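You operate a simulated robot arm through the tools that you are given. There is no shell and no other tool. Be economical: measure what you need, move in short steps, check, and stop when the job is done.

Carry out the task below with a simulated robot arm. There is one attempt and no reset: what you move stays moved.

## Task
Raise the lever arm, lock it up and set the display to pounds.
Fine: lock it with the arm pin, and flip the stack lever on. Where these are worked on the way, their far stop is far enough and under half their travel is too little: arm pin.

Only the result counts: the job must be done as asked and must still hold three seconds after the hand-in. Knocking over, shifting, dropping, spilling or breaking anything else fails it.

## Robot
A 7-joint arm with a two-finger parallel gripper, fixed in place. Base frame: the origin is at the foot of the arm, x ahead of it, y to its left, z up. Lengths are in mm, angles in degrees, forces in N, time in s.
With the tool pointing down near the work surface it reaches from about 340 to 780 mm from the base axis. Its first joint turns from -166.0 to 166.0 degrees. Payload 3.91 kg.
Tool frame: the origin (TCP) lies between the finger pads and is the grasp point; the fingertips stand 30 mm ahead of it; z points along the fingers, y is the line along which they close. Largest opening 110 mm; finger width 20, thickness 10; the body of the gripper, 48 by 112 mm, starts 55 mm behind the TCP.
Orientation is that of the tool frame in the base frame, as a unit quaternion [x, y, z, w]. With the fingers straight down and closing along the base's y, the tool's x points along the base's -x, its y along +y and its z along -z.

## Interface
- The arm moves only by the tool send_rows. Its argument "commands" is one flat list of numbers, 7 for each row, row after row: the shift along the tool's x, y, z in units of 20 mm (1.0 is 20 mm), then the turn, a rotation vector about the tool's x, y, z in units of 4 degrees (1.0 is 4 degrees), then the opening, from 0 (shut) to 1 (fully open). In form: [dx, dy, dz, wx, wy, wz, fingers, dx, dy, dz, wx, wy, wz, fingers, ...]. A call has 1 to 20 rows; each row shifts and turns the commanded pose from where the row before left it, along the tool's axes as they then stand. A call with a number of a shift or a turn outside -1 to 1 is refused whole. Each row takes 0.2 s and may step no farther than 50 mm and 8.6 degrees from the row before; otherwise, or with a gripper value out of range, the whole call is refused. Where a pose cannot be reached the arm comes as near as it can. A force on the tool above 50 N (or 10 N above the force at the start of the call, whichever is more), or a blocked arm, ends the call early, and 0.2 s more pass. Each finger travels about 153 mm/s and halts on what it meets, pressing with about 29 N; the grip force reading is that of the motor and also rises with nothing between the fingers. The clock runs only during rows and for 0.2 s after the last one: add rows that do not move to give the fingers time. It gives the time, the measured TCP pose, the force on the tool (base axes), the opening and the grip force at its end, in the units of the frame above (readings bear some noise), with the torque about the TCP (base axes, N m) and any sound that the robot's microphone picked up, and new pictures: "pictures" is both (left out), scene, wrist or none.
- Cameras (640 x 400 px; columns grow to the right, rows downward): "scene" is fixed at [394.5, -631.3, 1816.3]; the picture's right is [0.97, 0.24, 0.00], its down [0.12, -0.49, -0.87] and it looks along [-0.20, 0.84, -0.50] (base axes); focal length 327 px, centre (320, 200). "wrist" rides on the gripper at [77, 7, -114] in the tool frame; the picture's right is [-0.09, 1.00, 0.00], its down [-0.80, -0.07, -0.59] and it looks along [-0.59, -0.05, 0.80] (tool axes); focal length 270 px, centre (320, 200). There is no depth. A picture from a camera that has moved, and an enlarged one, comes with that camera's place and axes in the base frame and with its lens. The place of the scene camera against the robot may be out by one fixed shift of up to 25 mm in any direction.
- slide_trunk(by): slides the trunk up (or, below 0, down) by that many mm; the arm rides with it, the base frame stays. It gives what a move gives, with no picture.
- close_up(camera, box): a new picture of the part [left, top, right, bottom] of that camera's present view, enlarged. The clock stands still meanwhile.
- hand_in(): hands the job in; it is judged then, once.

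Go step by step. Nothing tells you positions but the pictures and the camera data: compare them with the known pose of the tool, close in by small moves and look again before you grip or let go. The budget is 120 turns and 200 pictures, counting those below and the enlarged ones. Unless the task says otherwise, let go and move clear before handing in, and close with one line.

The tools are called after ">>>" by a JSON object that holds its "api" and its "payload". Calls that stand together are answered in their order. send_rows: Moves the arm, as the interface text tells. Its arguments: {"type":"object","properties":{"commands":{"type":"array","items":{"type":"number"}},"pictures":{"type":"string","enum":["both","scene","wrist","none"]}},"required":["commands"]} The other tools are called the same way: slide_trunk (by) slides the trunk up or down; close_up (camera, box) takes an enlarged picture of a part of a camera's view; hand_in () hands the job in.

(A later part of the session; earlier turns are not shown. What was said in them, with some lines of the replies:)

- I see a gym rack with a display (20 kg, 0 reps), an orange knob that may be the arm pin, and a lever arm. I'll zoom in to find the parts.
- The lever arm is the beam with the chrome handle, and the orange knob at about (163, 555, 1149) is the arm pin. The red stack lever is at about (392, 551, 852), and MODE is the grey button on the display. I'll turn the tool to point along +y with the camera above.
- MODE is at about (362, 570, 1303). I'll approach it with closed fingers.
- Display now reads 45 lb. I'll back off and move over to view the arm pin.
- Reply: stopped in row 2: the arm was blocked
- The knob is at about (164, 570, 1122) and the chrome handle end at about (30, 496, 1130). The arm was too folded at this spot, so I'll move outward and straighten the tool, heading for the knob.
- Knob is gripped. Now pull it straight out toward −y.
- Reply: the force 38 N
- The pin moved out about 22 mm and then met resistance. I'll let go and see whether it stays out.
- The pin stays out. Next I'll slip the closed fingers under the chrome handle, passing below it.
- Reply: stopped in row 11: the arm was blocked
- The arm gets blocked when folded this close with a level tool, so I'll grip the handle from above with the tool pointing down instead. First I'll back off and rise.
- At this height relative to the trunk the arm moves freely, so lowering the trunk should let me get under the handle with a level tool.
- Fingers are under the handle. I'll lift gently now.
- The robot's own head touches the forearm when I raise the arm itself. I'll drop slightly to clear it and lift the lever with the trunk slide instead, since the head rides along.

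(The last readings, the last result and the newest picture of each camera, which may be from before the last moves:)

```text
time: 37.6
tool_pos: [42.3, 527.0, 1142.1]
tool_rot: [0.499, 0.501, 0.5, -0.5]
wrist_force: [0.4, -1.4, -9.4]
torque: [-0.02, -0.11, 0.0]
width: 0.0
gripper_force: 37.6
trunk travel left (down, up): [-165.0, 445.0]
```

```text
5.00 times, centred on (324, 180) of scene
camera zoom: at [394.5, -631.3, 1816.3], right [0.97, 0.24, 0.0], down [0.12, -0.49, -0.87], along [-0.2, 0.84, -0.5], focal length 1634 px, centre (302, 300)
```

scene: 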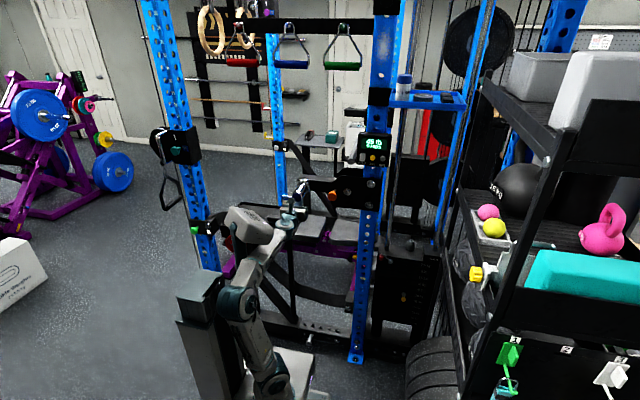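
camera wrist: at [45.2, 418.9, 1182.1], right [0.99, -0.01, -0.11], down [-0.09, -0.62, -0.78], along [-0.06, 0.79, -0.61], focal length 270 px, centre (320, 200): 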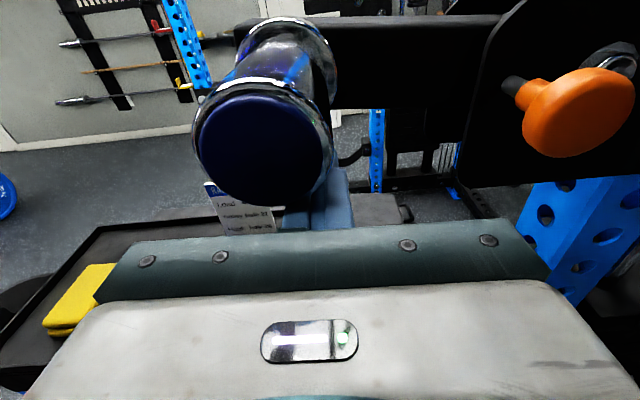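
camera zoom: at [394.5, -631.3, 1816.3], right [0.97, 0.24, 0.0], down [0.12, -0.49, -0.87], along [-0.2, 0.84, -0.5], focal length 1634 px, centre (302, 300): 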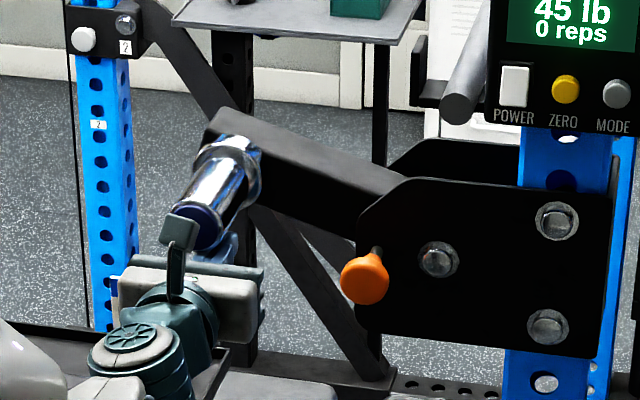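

>>> {"api": "slide_trunk", "payload": {"by": 45}}

>>> {"api": "send_rows", "payload": {"commands": [0, 0.4, 0, 0, 0, 0, 0], "pictures": "wrist"}}

>>> {"api": "close_up", "payload": {"camera": "scene", "box": [260, 140, 387, 220]}}

```text
time: 38.5
tool_pos: [41.9, 525.8, 1188.0]
tool_rot: [-0.5, -0.5, -0.5, 0.5]
wrist_force: [0.9, 1.3, -0.1]
torque: [0.02, -0.01, 0.03]
width: 0.5
gripper_force: 38.0
trunk travel left (down, up): [-210.0, 400.0]
```

```text
time: 38.9
tool_pos: [46.8, 524.1, 1188.8]
tool_rot: [-0.497, -0.501, -0.501, 0.501]
wrist_force: [0.5, 0.1, 0.0]
torque: [-0.01, 0.0, 0.01]
width: 0.1
gripper_force: 37.9
trunk travel left (down, up): [-210.0, 400.0]
camera wrist: at [53.9, 408.9, 1265.0], right [1.0, 0.01, -0.08], down [-0.06, -0.59, -0.8], along [-0.05, 0.81, -0.59], focal length 270 px, centre (320, 200)
```

wrist: 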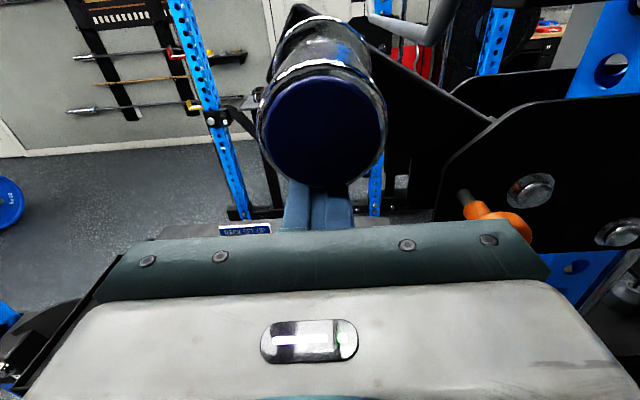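

```text
5.00 times, centred on (324, 180) of scene
camera zoom: at [394.5, -631.3, 1816.3], right [0.97, 0.24, 0.0], down [0.12, -0.49, -0.87], along [-0.2, 0.84, -0.5], focal length 1634 px, centre (302, 300)
```

zoom: 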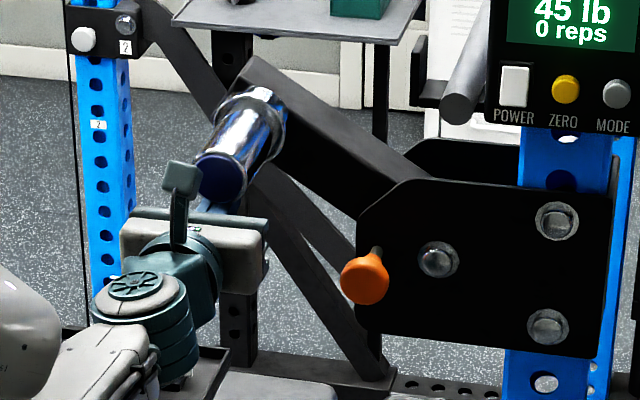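

The lever holds by itself; it is at about 31°. Continuing to lift and follow the arc.

>>> {"api": "slide_trunk", "payload": {"by": 55}}

>>> {"api": "send_rows", "payload": {"commands": [0, 0.5, 0, 0, 0, 0, 0, 0, 0.5, 0, 0, 0, 0, 0], "pictures": "wrist"}}

>>> {"api": "close_up", "payload": {"camera": "scene", "box": [260, 140, 387, 220]}}

```text
time: 39.5
tool_pos: [47.3, 527.2, 1214.5]
tool_rot: [0.502, 0.504, 0.494, -0.5]
wrist_force: [-0.3, 0.2, -0.4]
torque: [-0.03, 0.02, -0.01]
width: 0.0
gripper_force: 37.6
trunk travel left (down, up): [-245.0, 365.0]
stopped: the force on the tool passed its limit (the readings are from after the stop); the commanded pose is now the measured one
```

```text
time: 40.1
tool_pos: [69.0, 527.0, 1215.2]
tool_rot: [0.504, 0.502, 0.496, -0.499]
wrist_force: [-1.6, -0.1, -7.4]
torque: [0.15, -0.01, -0.04]
width: 0.1
gripper_force: 37.7
trunk travel left (down, up): [-245.0, 365.0]
camera wrist: at [77.3, 412.0, 1293.0], right [1.0, 0.0, -0.09], down [-0.07, -0.6, -0.79], along [-0.06, 0.8, -0.6], focal length 270 px, centre (320, 200)
```

wrist: 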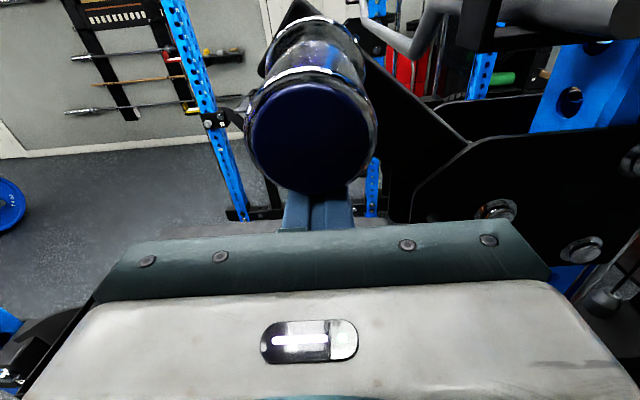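

```text
5.00 times, centred on (324, 180) of scene
camera zoom: at [394.5, -631.3, 1816.3], right [0.97, 0.24, 0.0], down [0.12, -0.49, -0.87], along [-0.2, 0.84, -0.5], focal length 1634 px, centre (302, 300)
```

zoom: 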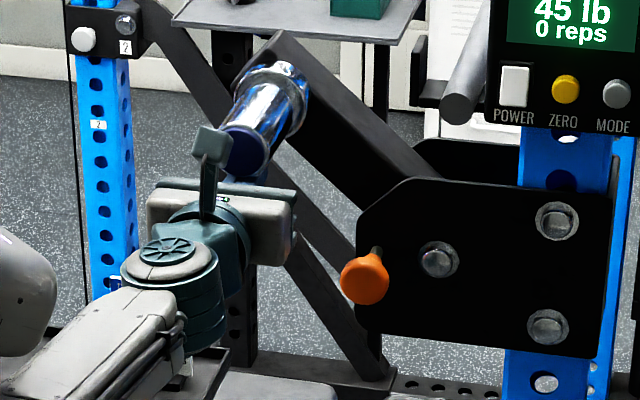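

The trunk slide hit the force limit. I'll push on gently with the arm to see whether that is the upper stop.

>>> {"api": "send_rows", "payload": {"commands": [0.25, 0.1, 0, 0, 0, 0, 0, 0.25, 0.1, 0, 0, 0, 0, 0, 0.25, 0.1, 0, 0, 0, 0, 0, 0.25, 0.1, 0, 0, 0, 0, 0], "pictures": "wrist"}}

>>> {"api": "close_up", "payload": {"camera": "scene", "box": [260, 140, 387, 220]}}

```text
time: 40.7
tool_pos: [77.3, 528.3, 1214.2]
tool_rot: [0.509, 0.506, 0.489, -0.496]
wrist_force: [1.3, -1.1, -6.2]
torque: [0.19, -0.04, 0.06]
width: 0.0
gripper_force: 37.8
trunk travel left (down, up): [-245.0, 365.0]
stopped in row 3: the force on the tool passed its limit (the readings are from after the stop); the commanded pose is now the measured one
camera wrist: at [86.0, 415.4, 1294.4], right [1.0, 0.0, -0.1], down [-0.08, -0.62, -0.78], along [-0.06, 0.78, -0.62], focal length 270 px, centre (320, 200)
```

wrist: 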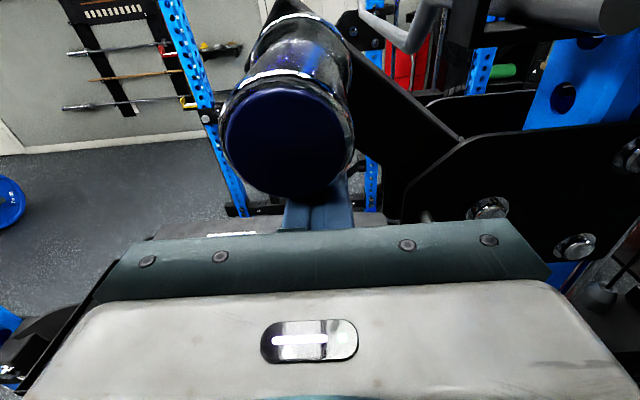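

```text
5.00 times, centred on (324, 180) of scene
camera zoom: at [394.5, -631.3, 1816.3], right [0.97, 0.24, 0.0], down [0.12, -0.49, -0.87], along [-0.2, 0.84, -0.5], focal length 1634 px, centre (302, 300)
```

zoom: 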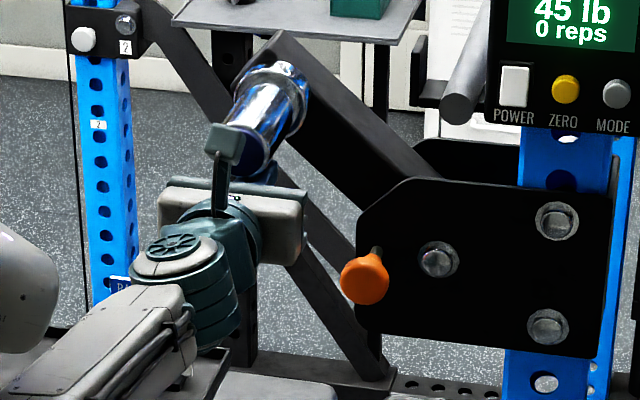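

The lever appears to be at its upper stop. I'll lower the fingers a little and check that it stays up.

>>> {"api": "send_rows", "payload": {"commands": [-0.6, 0, 0, 0, 0, 0, 0, -0.6, 0, 0, 0, 0, 0, 0, 0, 0, 0, 0, 0, 0, 0, 0, 0, 0, 0, 0, 0, 0], "pictures": "none"}}

>>> {"api": "close_up", "payload": {"camera": "scene", "box": [260, 140, 387, 220]}}

```text
time: 41.7
tool_pos: [74.2, 528.5, 1190.8]
tool_rot: [0.509, 0.506, 0.488, -0.497]
wrist_force: [0.1, -0.5, -0.4]
torque: [0.04, 0.02, 0.0]
width: 0.0
gripper_force: 37.8
trunk travel left (down, up): [-245.0, 365.0]
```

```text
5.00 times, centred on (324, 180) of scene
camera zoom: at [394.5, -631.3, 1816.3], right [0.97, 0.24, 0.0], down [0.12, -0.49, -0.87], along [-0.2, 0.84, -0.5], focal length 1634 px, centre (302, 300)
```

zoom: 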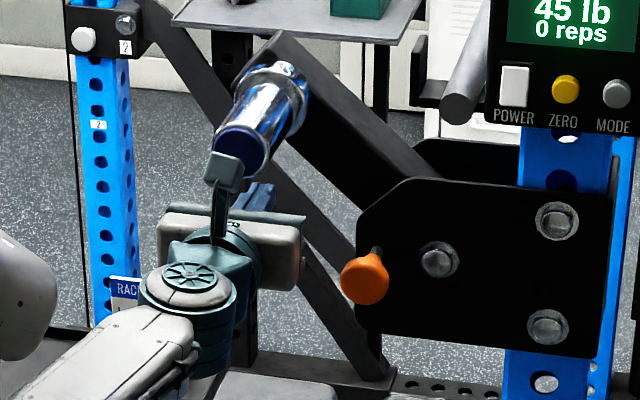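

The lever stays up. Now I'll go to the pin and push it back in with closed fingers.

>>> {"api": "send_rows", "payload": {"commands": [0, 0, -1, -0.09, 0.43, -0.17, 0, 0, 0, -1, 0, 0, 0, 0, 0, 0, -0.8, 0, 0, 0, 0, -0.8, 0.9, 0, 0, 0, 0, 0, -0.8, 0.9, 0, 0, 0, 0, 0, -0.8, 0.9, 0, 0, 0, 0, 0, -0.8, 0.9, 0, 0, 0, 0, 0, -0.45, 0.9, 0, 0, 0, 0, 0, 0, 0, 0, 0, 0, 0, 0], "pictures": "wrist"}}

>>> {"api": "close_up", "payload": {"camera": "scene", "box": [260, 140, 387, 220]}}

```text
time: 43.7
tool_pos: [165.4, 472.0, 1120.1]
tool_rot: [0.5, 0.5, 0.5, -0.5]
wrist_force: [-0.2, 0.7, 0.3]
torque: [-0.01, 0.02, 0.02]
width: 0.0
gripper_force: 37.7
trunk travel left (down, up): [-245.0, 365.0]
camera wrist: at [173.4, 356.6, 1195.6], right [1.0, 0.0, -0.09], down [-0.07, -0.59, -0.8], along [-0.05, 0.8, -0.59], focal length 270 px, centre (320, 200)
```

wrist: 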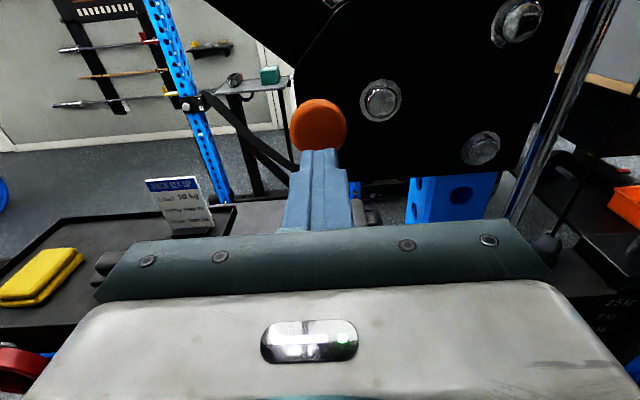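

```text
5.00 times, centred on (324, 180) of scene
camera zoom: at [394.5, -631.3, 1816.3], right [0.97, 0.24, 0.0], down [0.12, -0.49, -0.87], along [-0.2, 0.84, -0.5], focal length 1634 px, centre (302, 300)
```

zoom: 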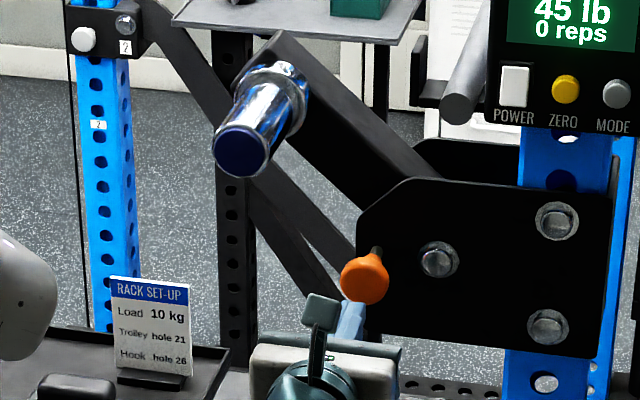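

>>> {"api": "send_rows", "payload": {"commands": [0, 0, 1, 0, 0, 0, 0, 0, 0, 0.4, 0, 0, 0, 0, 0, 0, 0.3, 0, 0, 0, 0, 0, 0, 0.3, 0, 0, 0, 0, 0, 0, 0.3, 0, 0, 0, 0, 0, 0, 0.3, 0, 0, 0, 0], "pictures": "wrist"}}

>>> {"api": "close_up", "payload": {"camera": "scene", "box": [260, 140, 387, 220]}}

```text
time: 45.1
tool_pos: [165.8, 524.0, 1119.4]
tool_rot: [0.5, 0.499, 0.501, -0.5]
wrist_force: [-0.3, -0.1, 0.0]
torque: [0.02, -0.01, -0.01]
width: 0.0
gripper_force: 37.9
trunk travel left (down, up): [-245.0, 365.0]
camera wrist: at [173.1, 408.5, 1195.9], right [1.0, 0.0, -0.09], down [-0.07, -0.59, -0.8], along [-0.05, 0.8, -0.59], focal length 270 px, centre (320, 200)
```

wrist: 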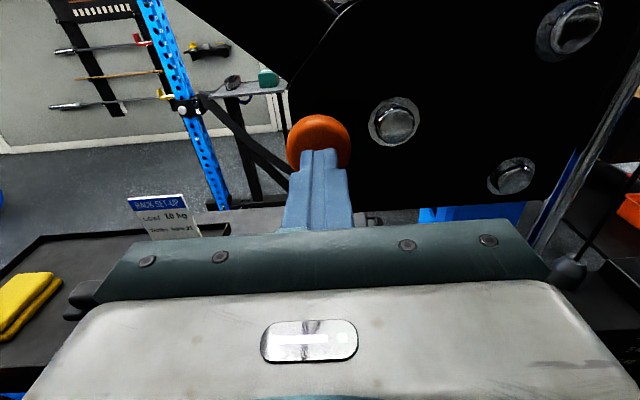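

```text
5.00 times, centred on (324, 180) of scene
camera zoom: at [394.5, -631.3, 1816.3], right [0.97, 0.24, 0.0], down [0.12, -0.49, -0.87], along [-0.2, 0.84, -0.5], focal length 1634 px, centre (302, 300)
```

zoom: 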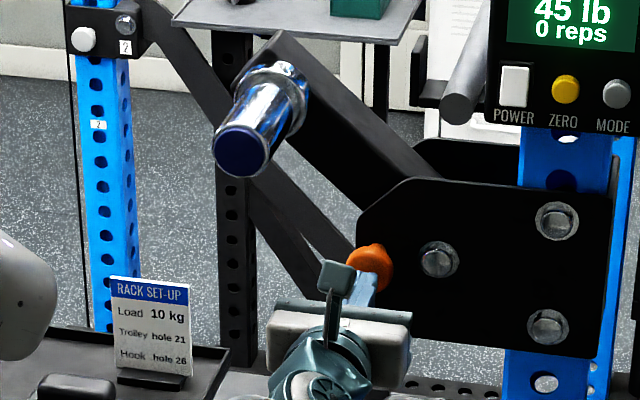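

>>> {"api": "send_rows", "payload": {"commands": [0, 0, 0.25, 0, 0, 0, 0, 0, 0, 0.25, 0, 0, 0, 0, 0, 0, 0.25, 0, 0, 0, 0, 0, 0, 0.25, 0, 0, 0, 0], "pictures": "wrist"}}

>>> {"api": "close_up", "payload": {"camera": "scene", "box": [285, 160, 385, 223]}}

```text
time: 46.0
tool_pos: [164.4, 532.3, 1119.7]
tool_rot: [0.5, 0.499, 0.502, -0.498]
wrist_force: [-7.0, -40.1, -4.9]
torque: [-0.16, 0.27, 0.29]
width: 0.3
gripper_force: 37.9
trunk travel left (down, up): [-245.0, 365.0]
stopped in row 4: the force on the tool passed its limit (the readings are from after the stop); the commanded pose is now the measured one
camera wrist: at [171.8, 416.3, 1195.8], right [1.0, 0.0, -0.09], down [-0.07, -0.59, -0.8], along [-0.05, 0.8, -0.59], focal length 270 px, centre (320, 200)
```

wrist: 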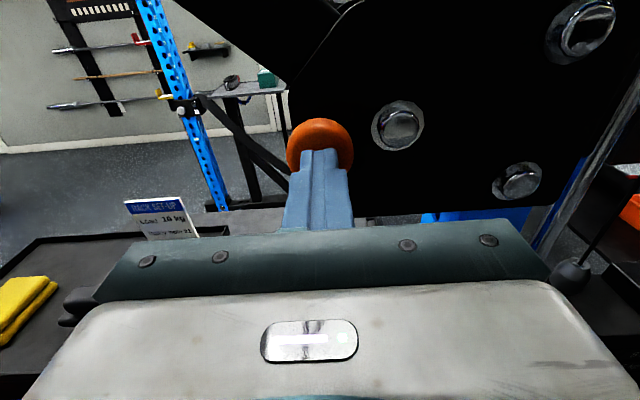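

```text
6.35 times, centred on (335, 192) of scene
camera zoom: at [394.5, -631.3, 1816.3], right [0.97, 0.24, 0.0], down [0.12, -0.49, -0.87], along [-0.2, 0.84, -0.5], focal length 2074 px, centre (225, 254)
```

zoom: 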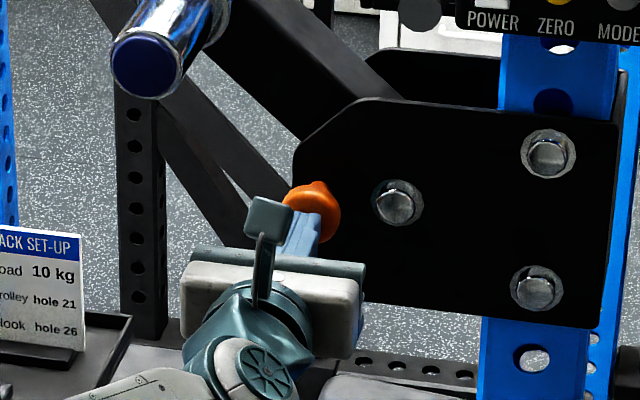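

The pin is back in at its stop with the lever up. Next is the stack lever: back off, move right and lower the trunk for a look.

>>> {"api": "send_rows", "payload": {"commands": [0, 0, -1, 0, 0, 0, 0, 0, 0, -1, 0, 0, 0, 0, 0, 0, -1, 0, 0, 0, 0, 0, 0, -1, 0, 0, 0, 0, 0, 0, -1, 0, 0, 0, 0, 0, 1, -0.4, 0, 0, 0, 0, 0, 1, 0, 0, 0, 0, 0, 0, 1, 0, 0, 0, 0, 0, 0, 1, 0, 0, 0, 0, 0, 0, 1, 0, 0, 0, 0, 0, 0, 1, 0, 0, 0, 0, 0, 0, 1, 0, 0, 0, 0, 0, 0, 1, 0, 0, 0, 0, 0, 0, 1, 0, 0, 0, 0, 0, 0, 1, 0, 0, 0, 0, 0], "pictures": "wrist"}}

>>> {"api": "close_up", "payload": {"camera": "scene", "box": [285, 130, 412, 210]}}

```text
time: 49.2
tool_pos: [365.3, 430.3, 1117.9]
tool_rot: [0.501, 0.5, 0.5, -0.499]
wrist_force: [-1.3, -0.4, 0.0]
torque: [0.03, 0.0, 0.0]
width: 0.1
gripper_force: 37.9
trunk travel left (down, up): [-245.0, 365.0]
camera wrist: at [372.2, 314.4, 1193.9], right [1.0, 0.0, -0.09], down [-0.07, -0.6, -0.8], along [-0.05, 0.8, -0.59], focal length 270 px, centre (320, 200)
```

wrist: 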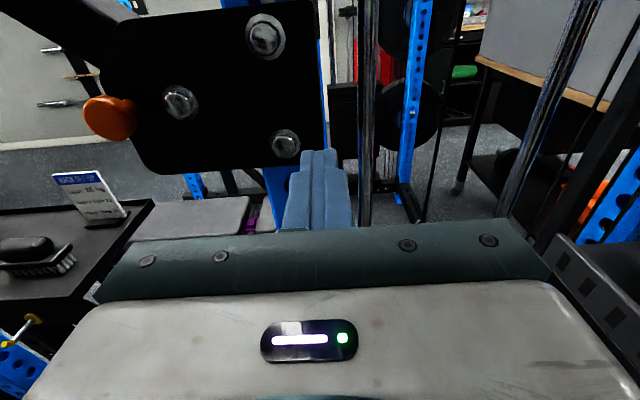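

```text
5.00 times, centred on (348, 170) of scene
camera zoom: at [394.5, -631.3, 1816.3], right [0.97, 0.24, 0.0], down [0.12, -0.49, -0.87], along [-0.2, 0.84, -0.5], focal length 1634 px, centre (178, 350)
```

zoom: 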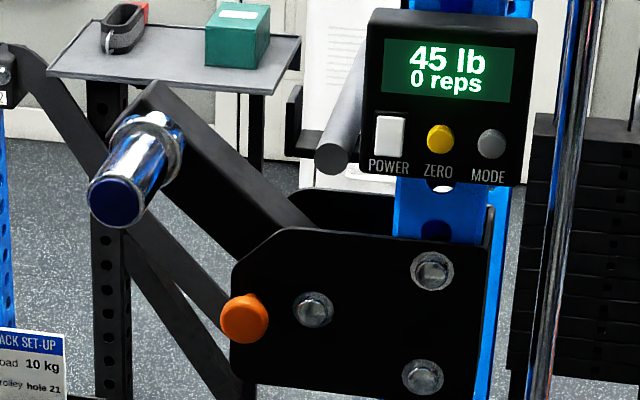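

>>> {"api": "slide_trunk", "payload": {"by": -200}}

>>> {"api": "send_rows", "payload": {"commands": [0, 0, 0, 0, 0, 0, 0]}}

```text
time: 51.3
tool_pos: [364.3, 430.9, 918.0]
tool_rot: [0.501, 0.501, 0.499, -0.499]
wrist_force: [0.0, 0.1, 0.5]
torque: [-0.01, 0.03, -0.01]
width: 0.0
gripper_force: 37.3
trunk travel left (down, up): [-45.0, 565.0]
```

```text
time: 51.7
tool_pos: [365.0, 429.9, 917.8]
tool_rot: [0.501, 0.501, 0.5, -0.498]
wrist_force: [0.3, -0.5, -0.2]
torque: [0.02, 0.01, 0.03]
width: 0.0
gripper_force: 37.1
trunk travel left (down, up): [-45.0, 565.0]
camera wrist: at [371.9, 314.6, 993.9], right [1.0, 0.0, -0.09], down [-0.07, -0.6, -0.8], along [-0.05, 0.8, -0.6], focal length 270 px, centre (320, 200)
```

scene: 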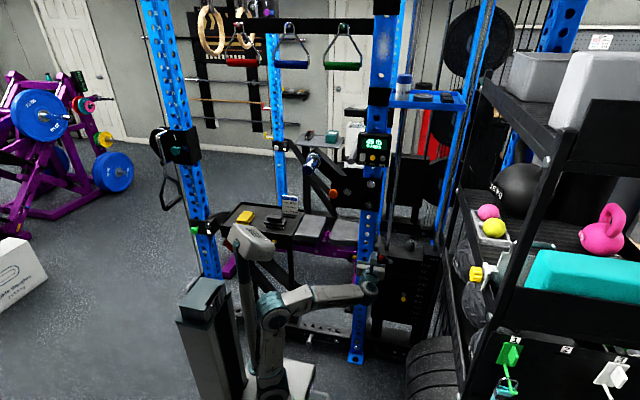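
wrist: 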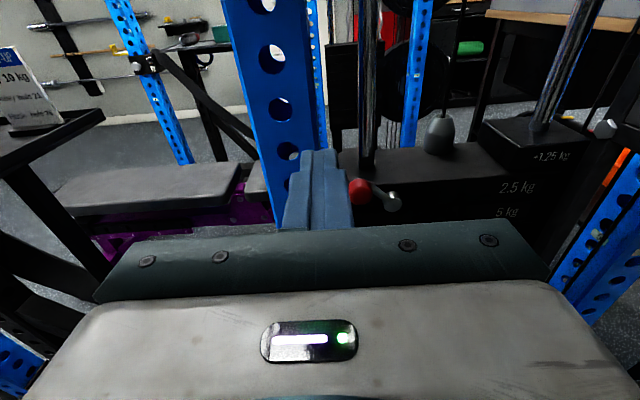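

>>> {"api": "close_up", "payload": {"camera": "wrist", "box": [330, 150, 450, 225]}}

>>> {"api": "close_up", "payload": {"camera": "scene", "box": [370, 235, 450, 295]}}

```text
5.33 times, centred on (390, 188) of wrist
camera zoom: at [371.9, 314.6, 993.9], right [1.0, 0.0, -0.09], down [-0.07, -0.6, -0.8], along [-0.05, 0.8, -0.6], focal length 1442 px, centre (-53, 267)
```

zoom: 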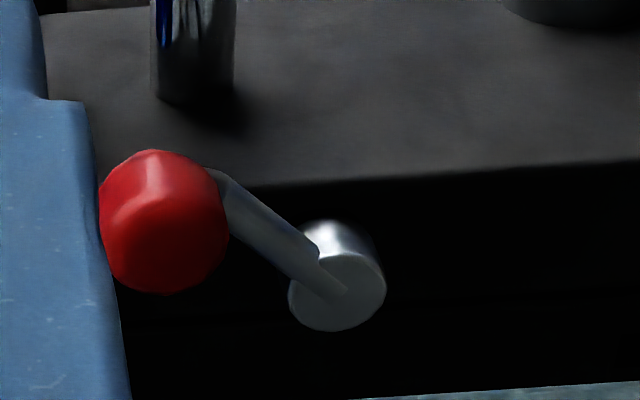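

```text
6.67 times, centred on (410, 265) of scene
camera zoom: at [394.5, -631.3, 1816.3], right [0.97, 0.24, 0.0], down [0.12, -0.49, -0.87], along [-0.2, 0.84, -0.5], focal length 2178 px, centre (-280, -233)
```

zoom: 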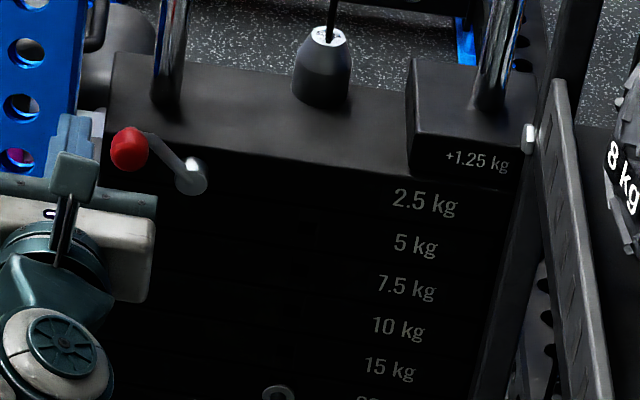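

>>> {"api": "slide_trunk", "payload": {"by": -45}}

>>> {"api": "send_rows", "payload": {"commands": [-0.8, -0.4, 0.6, 0, 0, 0, 0, -0.6, -0.4, 0.6, 0, 0, 0, 0, 0, 0, 0.6, 0, 0, 0, 0], "pictures": "wrist"}}

>>> {"api": "close_up", "payload": {"camera": "wrist", "box": [340, 90, 500, 190]}}

```text
time: 52.6
tool_pos: [365.4, 430.0, 871.7]
tool_rot: [0.5, 0.502, 0.499, -0.499]
wrist_force: [0.2, 0.0, 0.4]
torque: [-0.04, -0.02, 0.02]
width: 0.0
gripper_force: 37.7
trunk travel left (down, up): [0.0, 610.0]
```

```text
time: 53.4
tool_pos: [348.6, 465.4, 844.1]
tool_rot: [0.501, 0.5, 0.5, -0.499]
wrist_force: [0.1, -0.1, 0.5]
torque: [-0.02, 0.02, -0.02]
width: 0.1
gripper_force: 37.3
trunk travel left (down, up): [0.0, 610.0]
camera wrist: at [356.9, 350.5, 921.0], right [1.0, 0.0, -0.09], down [-0.07, -0.6, -0.8], along [-0.05, 0.8, -0.6], focal length 270 px, centre (320, 200)
```

wrist: 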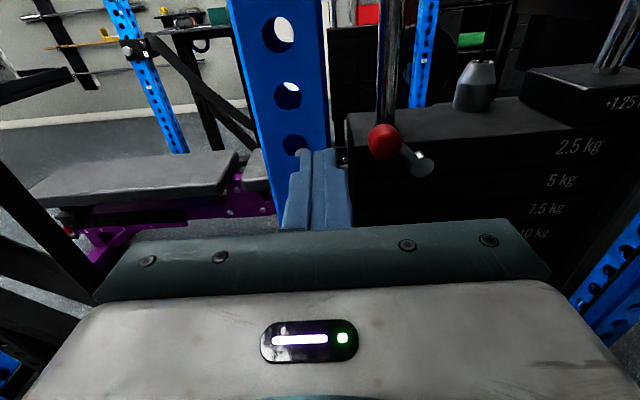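

```text
4.00 times, centred on (420, 140) of wrist
camera zoom: at [356.9, 350.5, 921.0], right [1.0, 0.0, -0.09], down [-0.07, -0.6, -0.8], along [-0.05, 0.8, -0.6], focal length 1081 px, centre (-80, 440)
```

zoom: 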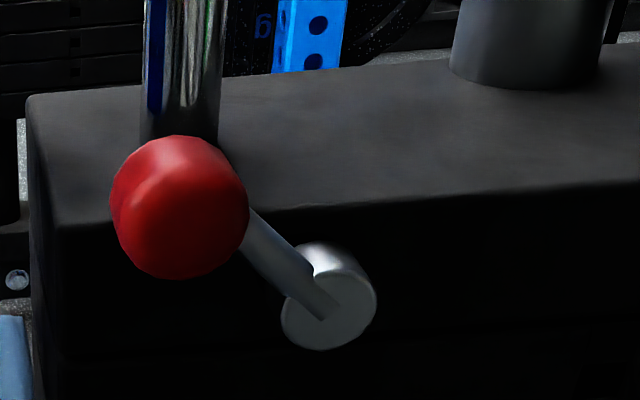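

The red knob is at about (401, 551, 824), up-left of its hub at about (444, 575, 780). I'll place the closed fingers to its left and try pushing right.

>>> {"api": "send_rows", "payload": {"commands": [-0.5, 0.5, 0.7, 0, 0, 0, 0, -0.5, 0.5, 0.7, 0, 0, 0, 0, 0, 0, 0.7, 0, 0, 0, 0, 0, 0, 0.7, 0, 0, 0, 0, 0, 0, 0.4, 0, 0, 0, 0]}}

>>> {"api": "close_up", "payload": {"camera": "scene", "box": [350, 220, 450, 295]}}

```text
time: 54.6
tool_pos: [368.3, 528.6, 823.7]
tool_rot: [0.502, 0.5, 0.501, -0.497]
wrist_force: [0.4, -0.3, -0.7]
torque: [0.0, -0.01, -0.01]
width: 0.0
gripper_force: 38.1
trunk travel left (down, up): [0.0, 610.0]
camera wrist: at [376.1, 414.1, 900.4], right [1.0, 0.0, -0.09], down [-0.07, -0.6, -0.8], along [-0.05, 0.8, -0.59], focal length 270 px, centre (320, 200)
```

scene: 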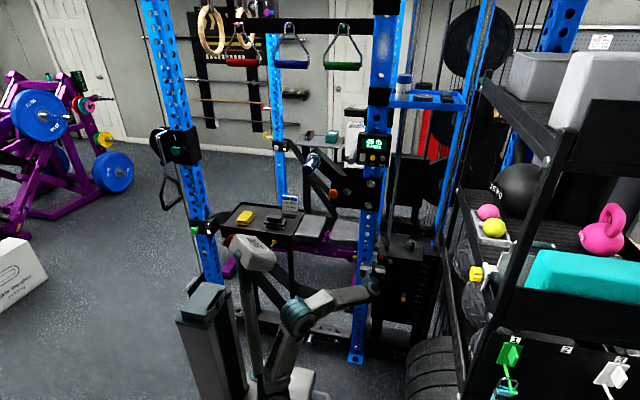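
wrist: 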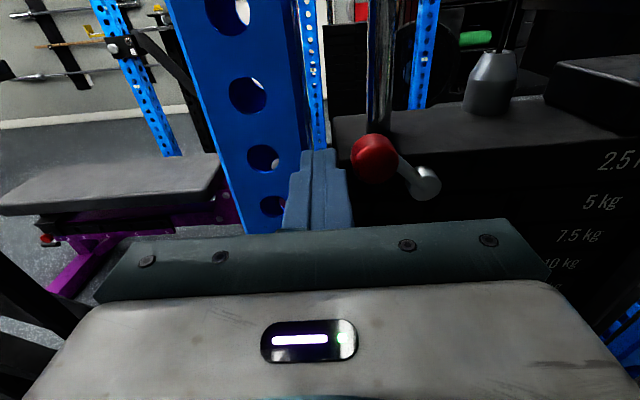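

```text
5.33 times, centred on (400, 258) of scene
camera zoom: at [394.5, -631.3, 1816.3], right [0.97, 0.24, 0.0], down [0.12, -0.49, -0.87], along [-0.2, 0.84, -0.5], focal length 1742 px, centre (-107, -107)
```

zoom: 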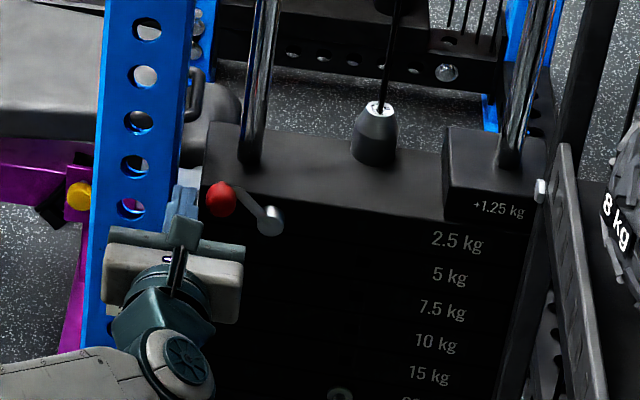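

>>> {"api": "send_rows", "payload": {"commands": [0.1, 0.4, 0.1, 0, 0, 0, 0, 0.05, 0.25, 0, 0, 0, 0, 0, 0.1, 0.25, 0, 0, 0, 0, 0, 0.1, 0.25, 0, 0, 0, 0, 0, 0.1, 0.25, 0, 0, 0, 0, 0], "pictures": "wrist"}}

```text
time: 55.8
tool_pos: [399.2, 529.9, 830.8]
tool_rot: [0.503, 0.499, 0.501, -0.497]
wrist_force: [-0.5, 0.9, 0.6]
torque: [-0.05, -0.01, -0.04]
width: 0.0
gripper_force: 37.6
trunk travel left (down, up): [0.0, 610.0]
camera wrist: at [406.6, 415.1, 908.2], right [1.0, -0.01, -0.09], down [-0.08, -0.6, -0.8], along [-0.05, 0.8, -0.6], focal length 270 px, centre (320, 200)
```

wrist: 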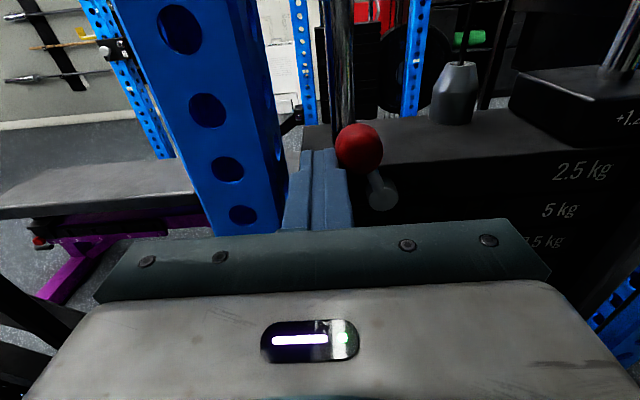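

It turns clockwise. Continuing the push.

>>> {"api": "send_rows", "payload": {"commands": [0.15, 0.3, 0, 0, 0, 0, 0, 0.05, 0.4, 0, 0, 0, 0, 0, 0, 0.4, 0, 0, 0, 0, 0, 0, 0.4, 0, 0, 0, 0, 0, -0.1, 0.3, 0, 0, 0, 0, 0], "pictures": "wrist"}}

>>> {"api": "close_up", "payload": {"camera": "scene", "box": [350, 220, 450, 295]}}

```text
time: 57.0
tool_pos: [432.0, 530.4, 835.4]
tool_rot: [0.501, 0.501, 0.5, -0.498]
wrist_force: [-0.3, -0.6, -0.2]
torque: [0.02, -0.02, 0.01]
width: 0.0
gripper_force: 37.6
trunk travel left (down, up): [0.0, 610.0]
camera wrist: at [440.0, 415.9, 912.7], right [1.0, 0.0, -0.09], down [-0.07, -0.6, -0.8], along [-0.05, 0.8, -0.59], focal length 270 px, centre (320, 200)
```

wrist: 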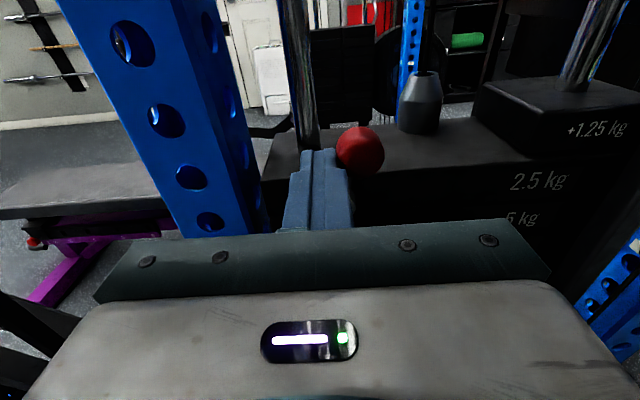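

```text
5.33 times, centred on (400, 258) of scene
camera zoom: at [394.5, -631.3, 1816.3], right [0.97, 0.24, 0.0], down [0.12, -0.49, -0.87], along [-0.2, 0.84, -0.5], focal length 1742 px, centre (-107, -107)
```

zoom: 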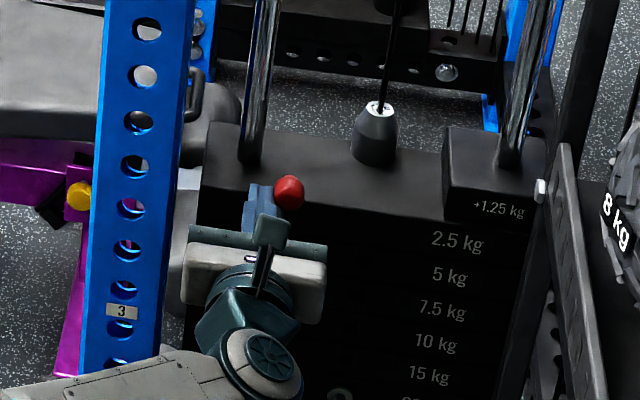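

>>> {"api": "send_rows", "payload": {"commands": [-0.05, 0.35, 0, 0, 0, 0, 0, -0.1, 0.35, 0, 0, 0, 0, 0, -0.15, 0.35, 0, 0, 0, 0, 0, -0.2, 0.3, 0, 0, 0, 0, 0, -0.2, 0.25, 0, 0, 0, 0, 0], "pictures": "wrist"}}

>>> {"api": "close_up", "payload": {"camera": "scene", "box": [350, 220, 450, 295]}}

```text
time: 58.2
tool_pos: [464.4, 532.4, 821.3]
tool_rot: [0.501, 0.501, 0.5, -0.499]
wrist_force: [0.7, 0.3, 0.2]
torque: [0.02, 0.01, -0.02]
width: 0.0
gripper_force: 38.2
trunk travel left (down, up): [0.0, 610.0]
camera wrist: at [473.1, 417.2, 898.1], right [1.0, 0.0, -0.09], down [-0.07, -0.6, -0.8], along [-0.05, 0.8, -0.6], focal length 270 px, centre (320, 200)
```

wrist: 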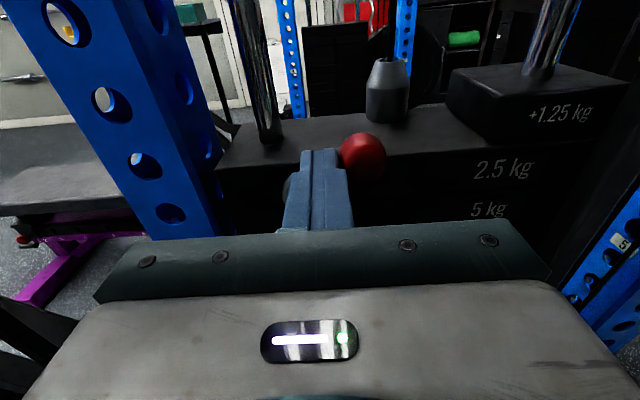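

```text
5.33 times, centred on (400, 258) of scene
camera zoom: at [394.5, -631.3, 1816.3], right [0.97, 0.24, 0.0], down [0.12, -0.49, -0.87], along [-0.2, 0.84, -0.5], focal length 1742 px, centre (-107, -107)
```

zoom: 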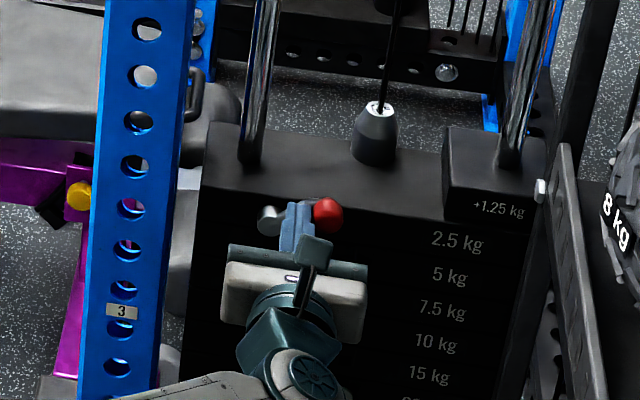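

>>> {"api": "send_rows", "payload": {"commands": [-0.15, 0.2, 0, 0, 0, 0, 0, -0.2, 0.2, 0, 0, 0, 0, 0, -0.2, 0.15, 0, 0, 0, 0, 0], "pictures": "wrist"}}

>>> {"api": "close_up", "payload": {"camera": "scene", "box": [350, 220, 450, 295]}}

```text
time: 59.0
tool_pos: [469.4, 532.8, 816.6]
tool_rot: [0.494, 0.503, 0.5, -0.502]
wrist_force: [-21.8, -0.3, 22.1]
torque: [0.59, -0.37, 0.57]
width: 0.1
gripper_force: 38.0
trunk travel left (down, up): [0.0, 610.0]
camera wrist: at [477.1, 417.0, 893.2], right [1.0, 0.01, -0.08], down [-0.06, -0.59, -0.8], along [-0.06, 0.81, -0.59], focal length 270 px, centre (320, 200)
```

wrist: 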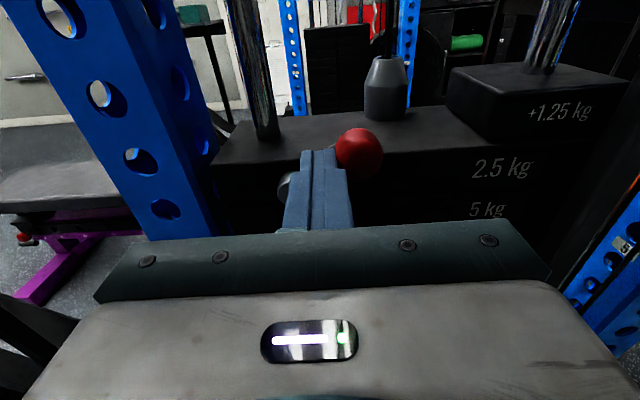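

```text
5.33 times, centred on (400, 258) of scene
camera zoom: at [394.5, -631.3, 1816.3], right [0.97, 0.24, 0.0], down [0.12, -0.49, -0.87], along [-0.2, 0.84, -0.5], focal length 1742 px, centre (-107, -107)
```

zoom: 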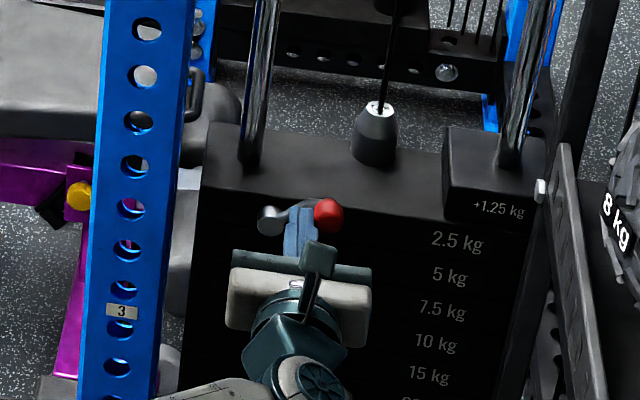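

The stack lever is at its other stop. I'll relieve the pressure and back out.

>>> {"api": "send_rows", "payload": {"commands": [0.3, -0.4, 0, 0, 0, 0, 0, 0, 0, -0.7, 0, 0, 0, 0, 0, 0, -1, 0, 0, 0, 0, 0, 0, -1, 0, 0, 0, 0, 0, 0, -1, 0, 0, 0, 0, 0, 0, -1, 0, 0, 0, 0]}}

>>> {"api": "close_up", "payload": {"camera": "scene", "box": [350, 220, 450, 295]}}

>>> {"api": "close_up", "payload": {"camera": "scene", "box": [285, 130, 412, 210]}}

```text
time: 60.4
tool_pos: [467.6, 436.9, 816.0]
tool_rot: [0.501, 0.501, 0.499, -0.498]
wrist_force: [0.4, -0.2, -0.1]
torque: [0.04, 0.03, -0.01]
width: 0.1
gripper_force: 37.7
trunk travel left (down, up): [0.0, 610.0]
camera wrist: at [475.7, 321.2, 893.6], right [1.0, 0.0, -0.09], down [-0.07, -0.6, -0.8], along [-0.05, 0.8, -0.6], focal length 270 px, centre (320, 200)
```

scene: 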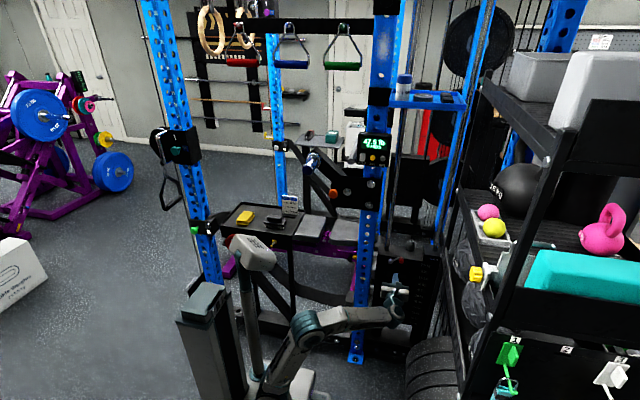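
wrist: 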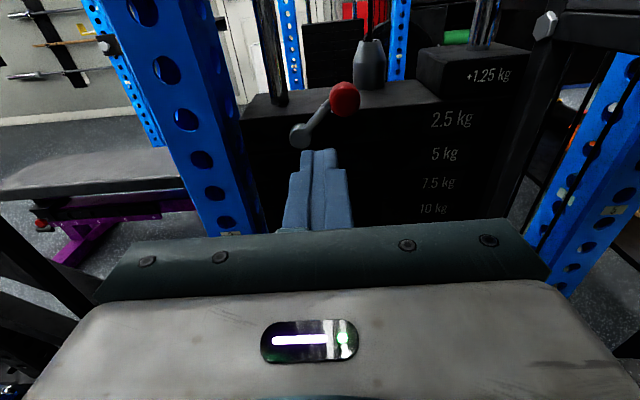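

```text
5.33 times, centred on (400, 258) of scene
camera zoom: at [394.5, -631.3, 1816.3], right [0.97, 0.24, 0.0], down [0.12, -0.49, -0.87], along [-0.2, 0.84, -0.5], focal length 1742 px, centre (-107, -107)
```

zoom: 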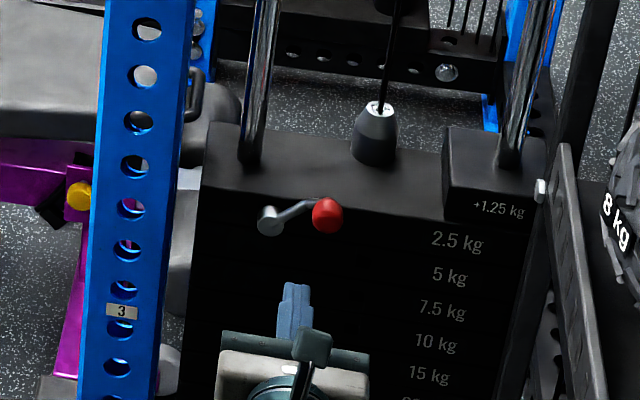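

```text
5.00 times, centred on (348, 170) of scene
camera zoom: at [394.5, -631.3, 1816.3], right [0.97, 0.24, 0.0], down [0.12, -0.49, -0.87], along [-0.2, 0.84, -0.5], focal length 1634 px, centre (178, 350)
```

zoom: 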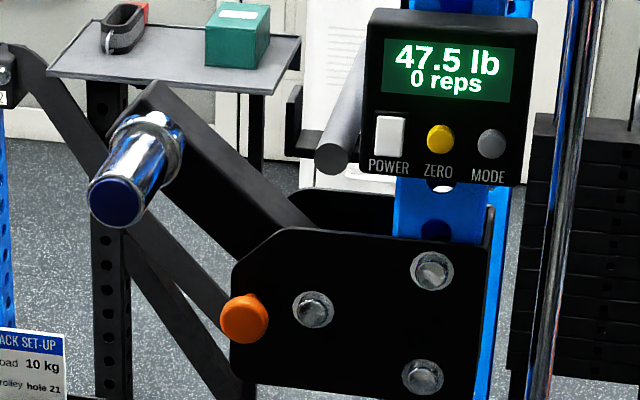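

The display reads 47.5 lb, so the stack lever is on. I'll check the pin depth against the first view.

>>> {"api": "close_up", "payload": {"camera": "scene", "box": [285, 160, 385, 223]}}

```text
6.35 times, centred on (335, 192) of scene
camera zoom: at [394.5, -631.3, 1816.3], right [0.97, 0.24, 0.0], down [0.12, -0.49, -0.87], along [-0.2, 0.84, -0.5], focal length 2074 px, centre (225, 254)
```

zoom: 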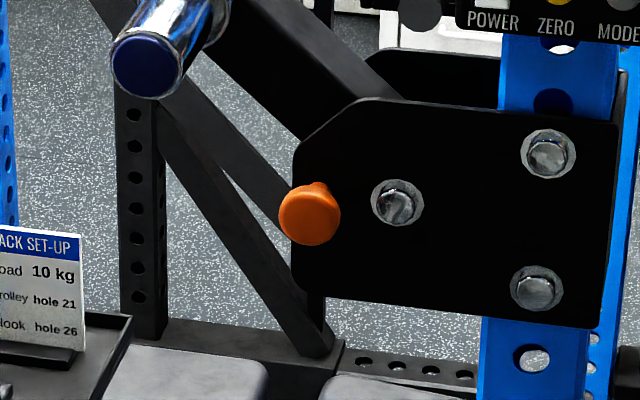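

The pin sits exactly as deep as it did at the start, the lever is up, and the arm is clear, so I'm handing in.

>>> {"api": "hand_in", "payload": {}}

```text
The job is handed in.
```

The lever arm is raised to its upper stop with the arm pin pushed fully back in. The display is in pounds, now reading 47.5 lb, and the stack lever is flipped on. I did not push down on the lever to test the lock, but it stayed up and the pin sits as deep as it did at the start.
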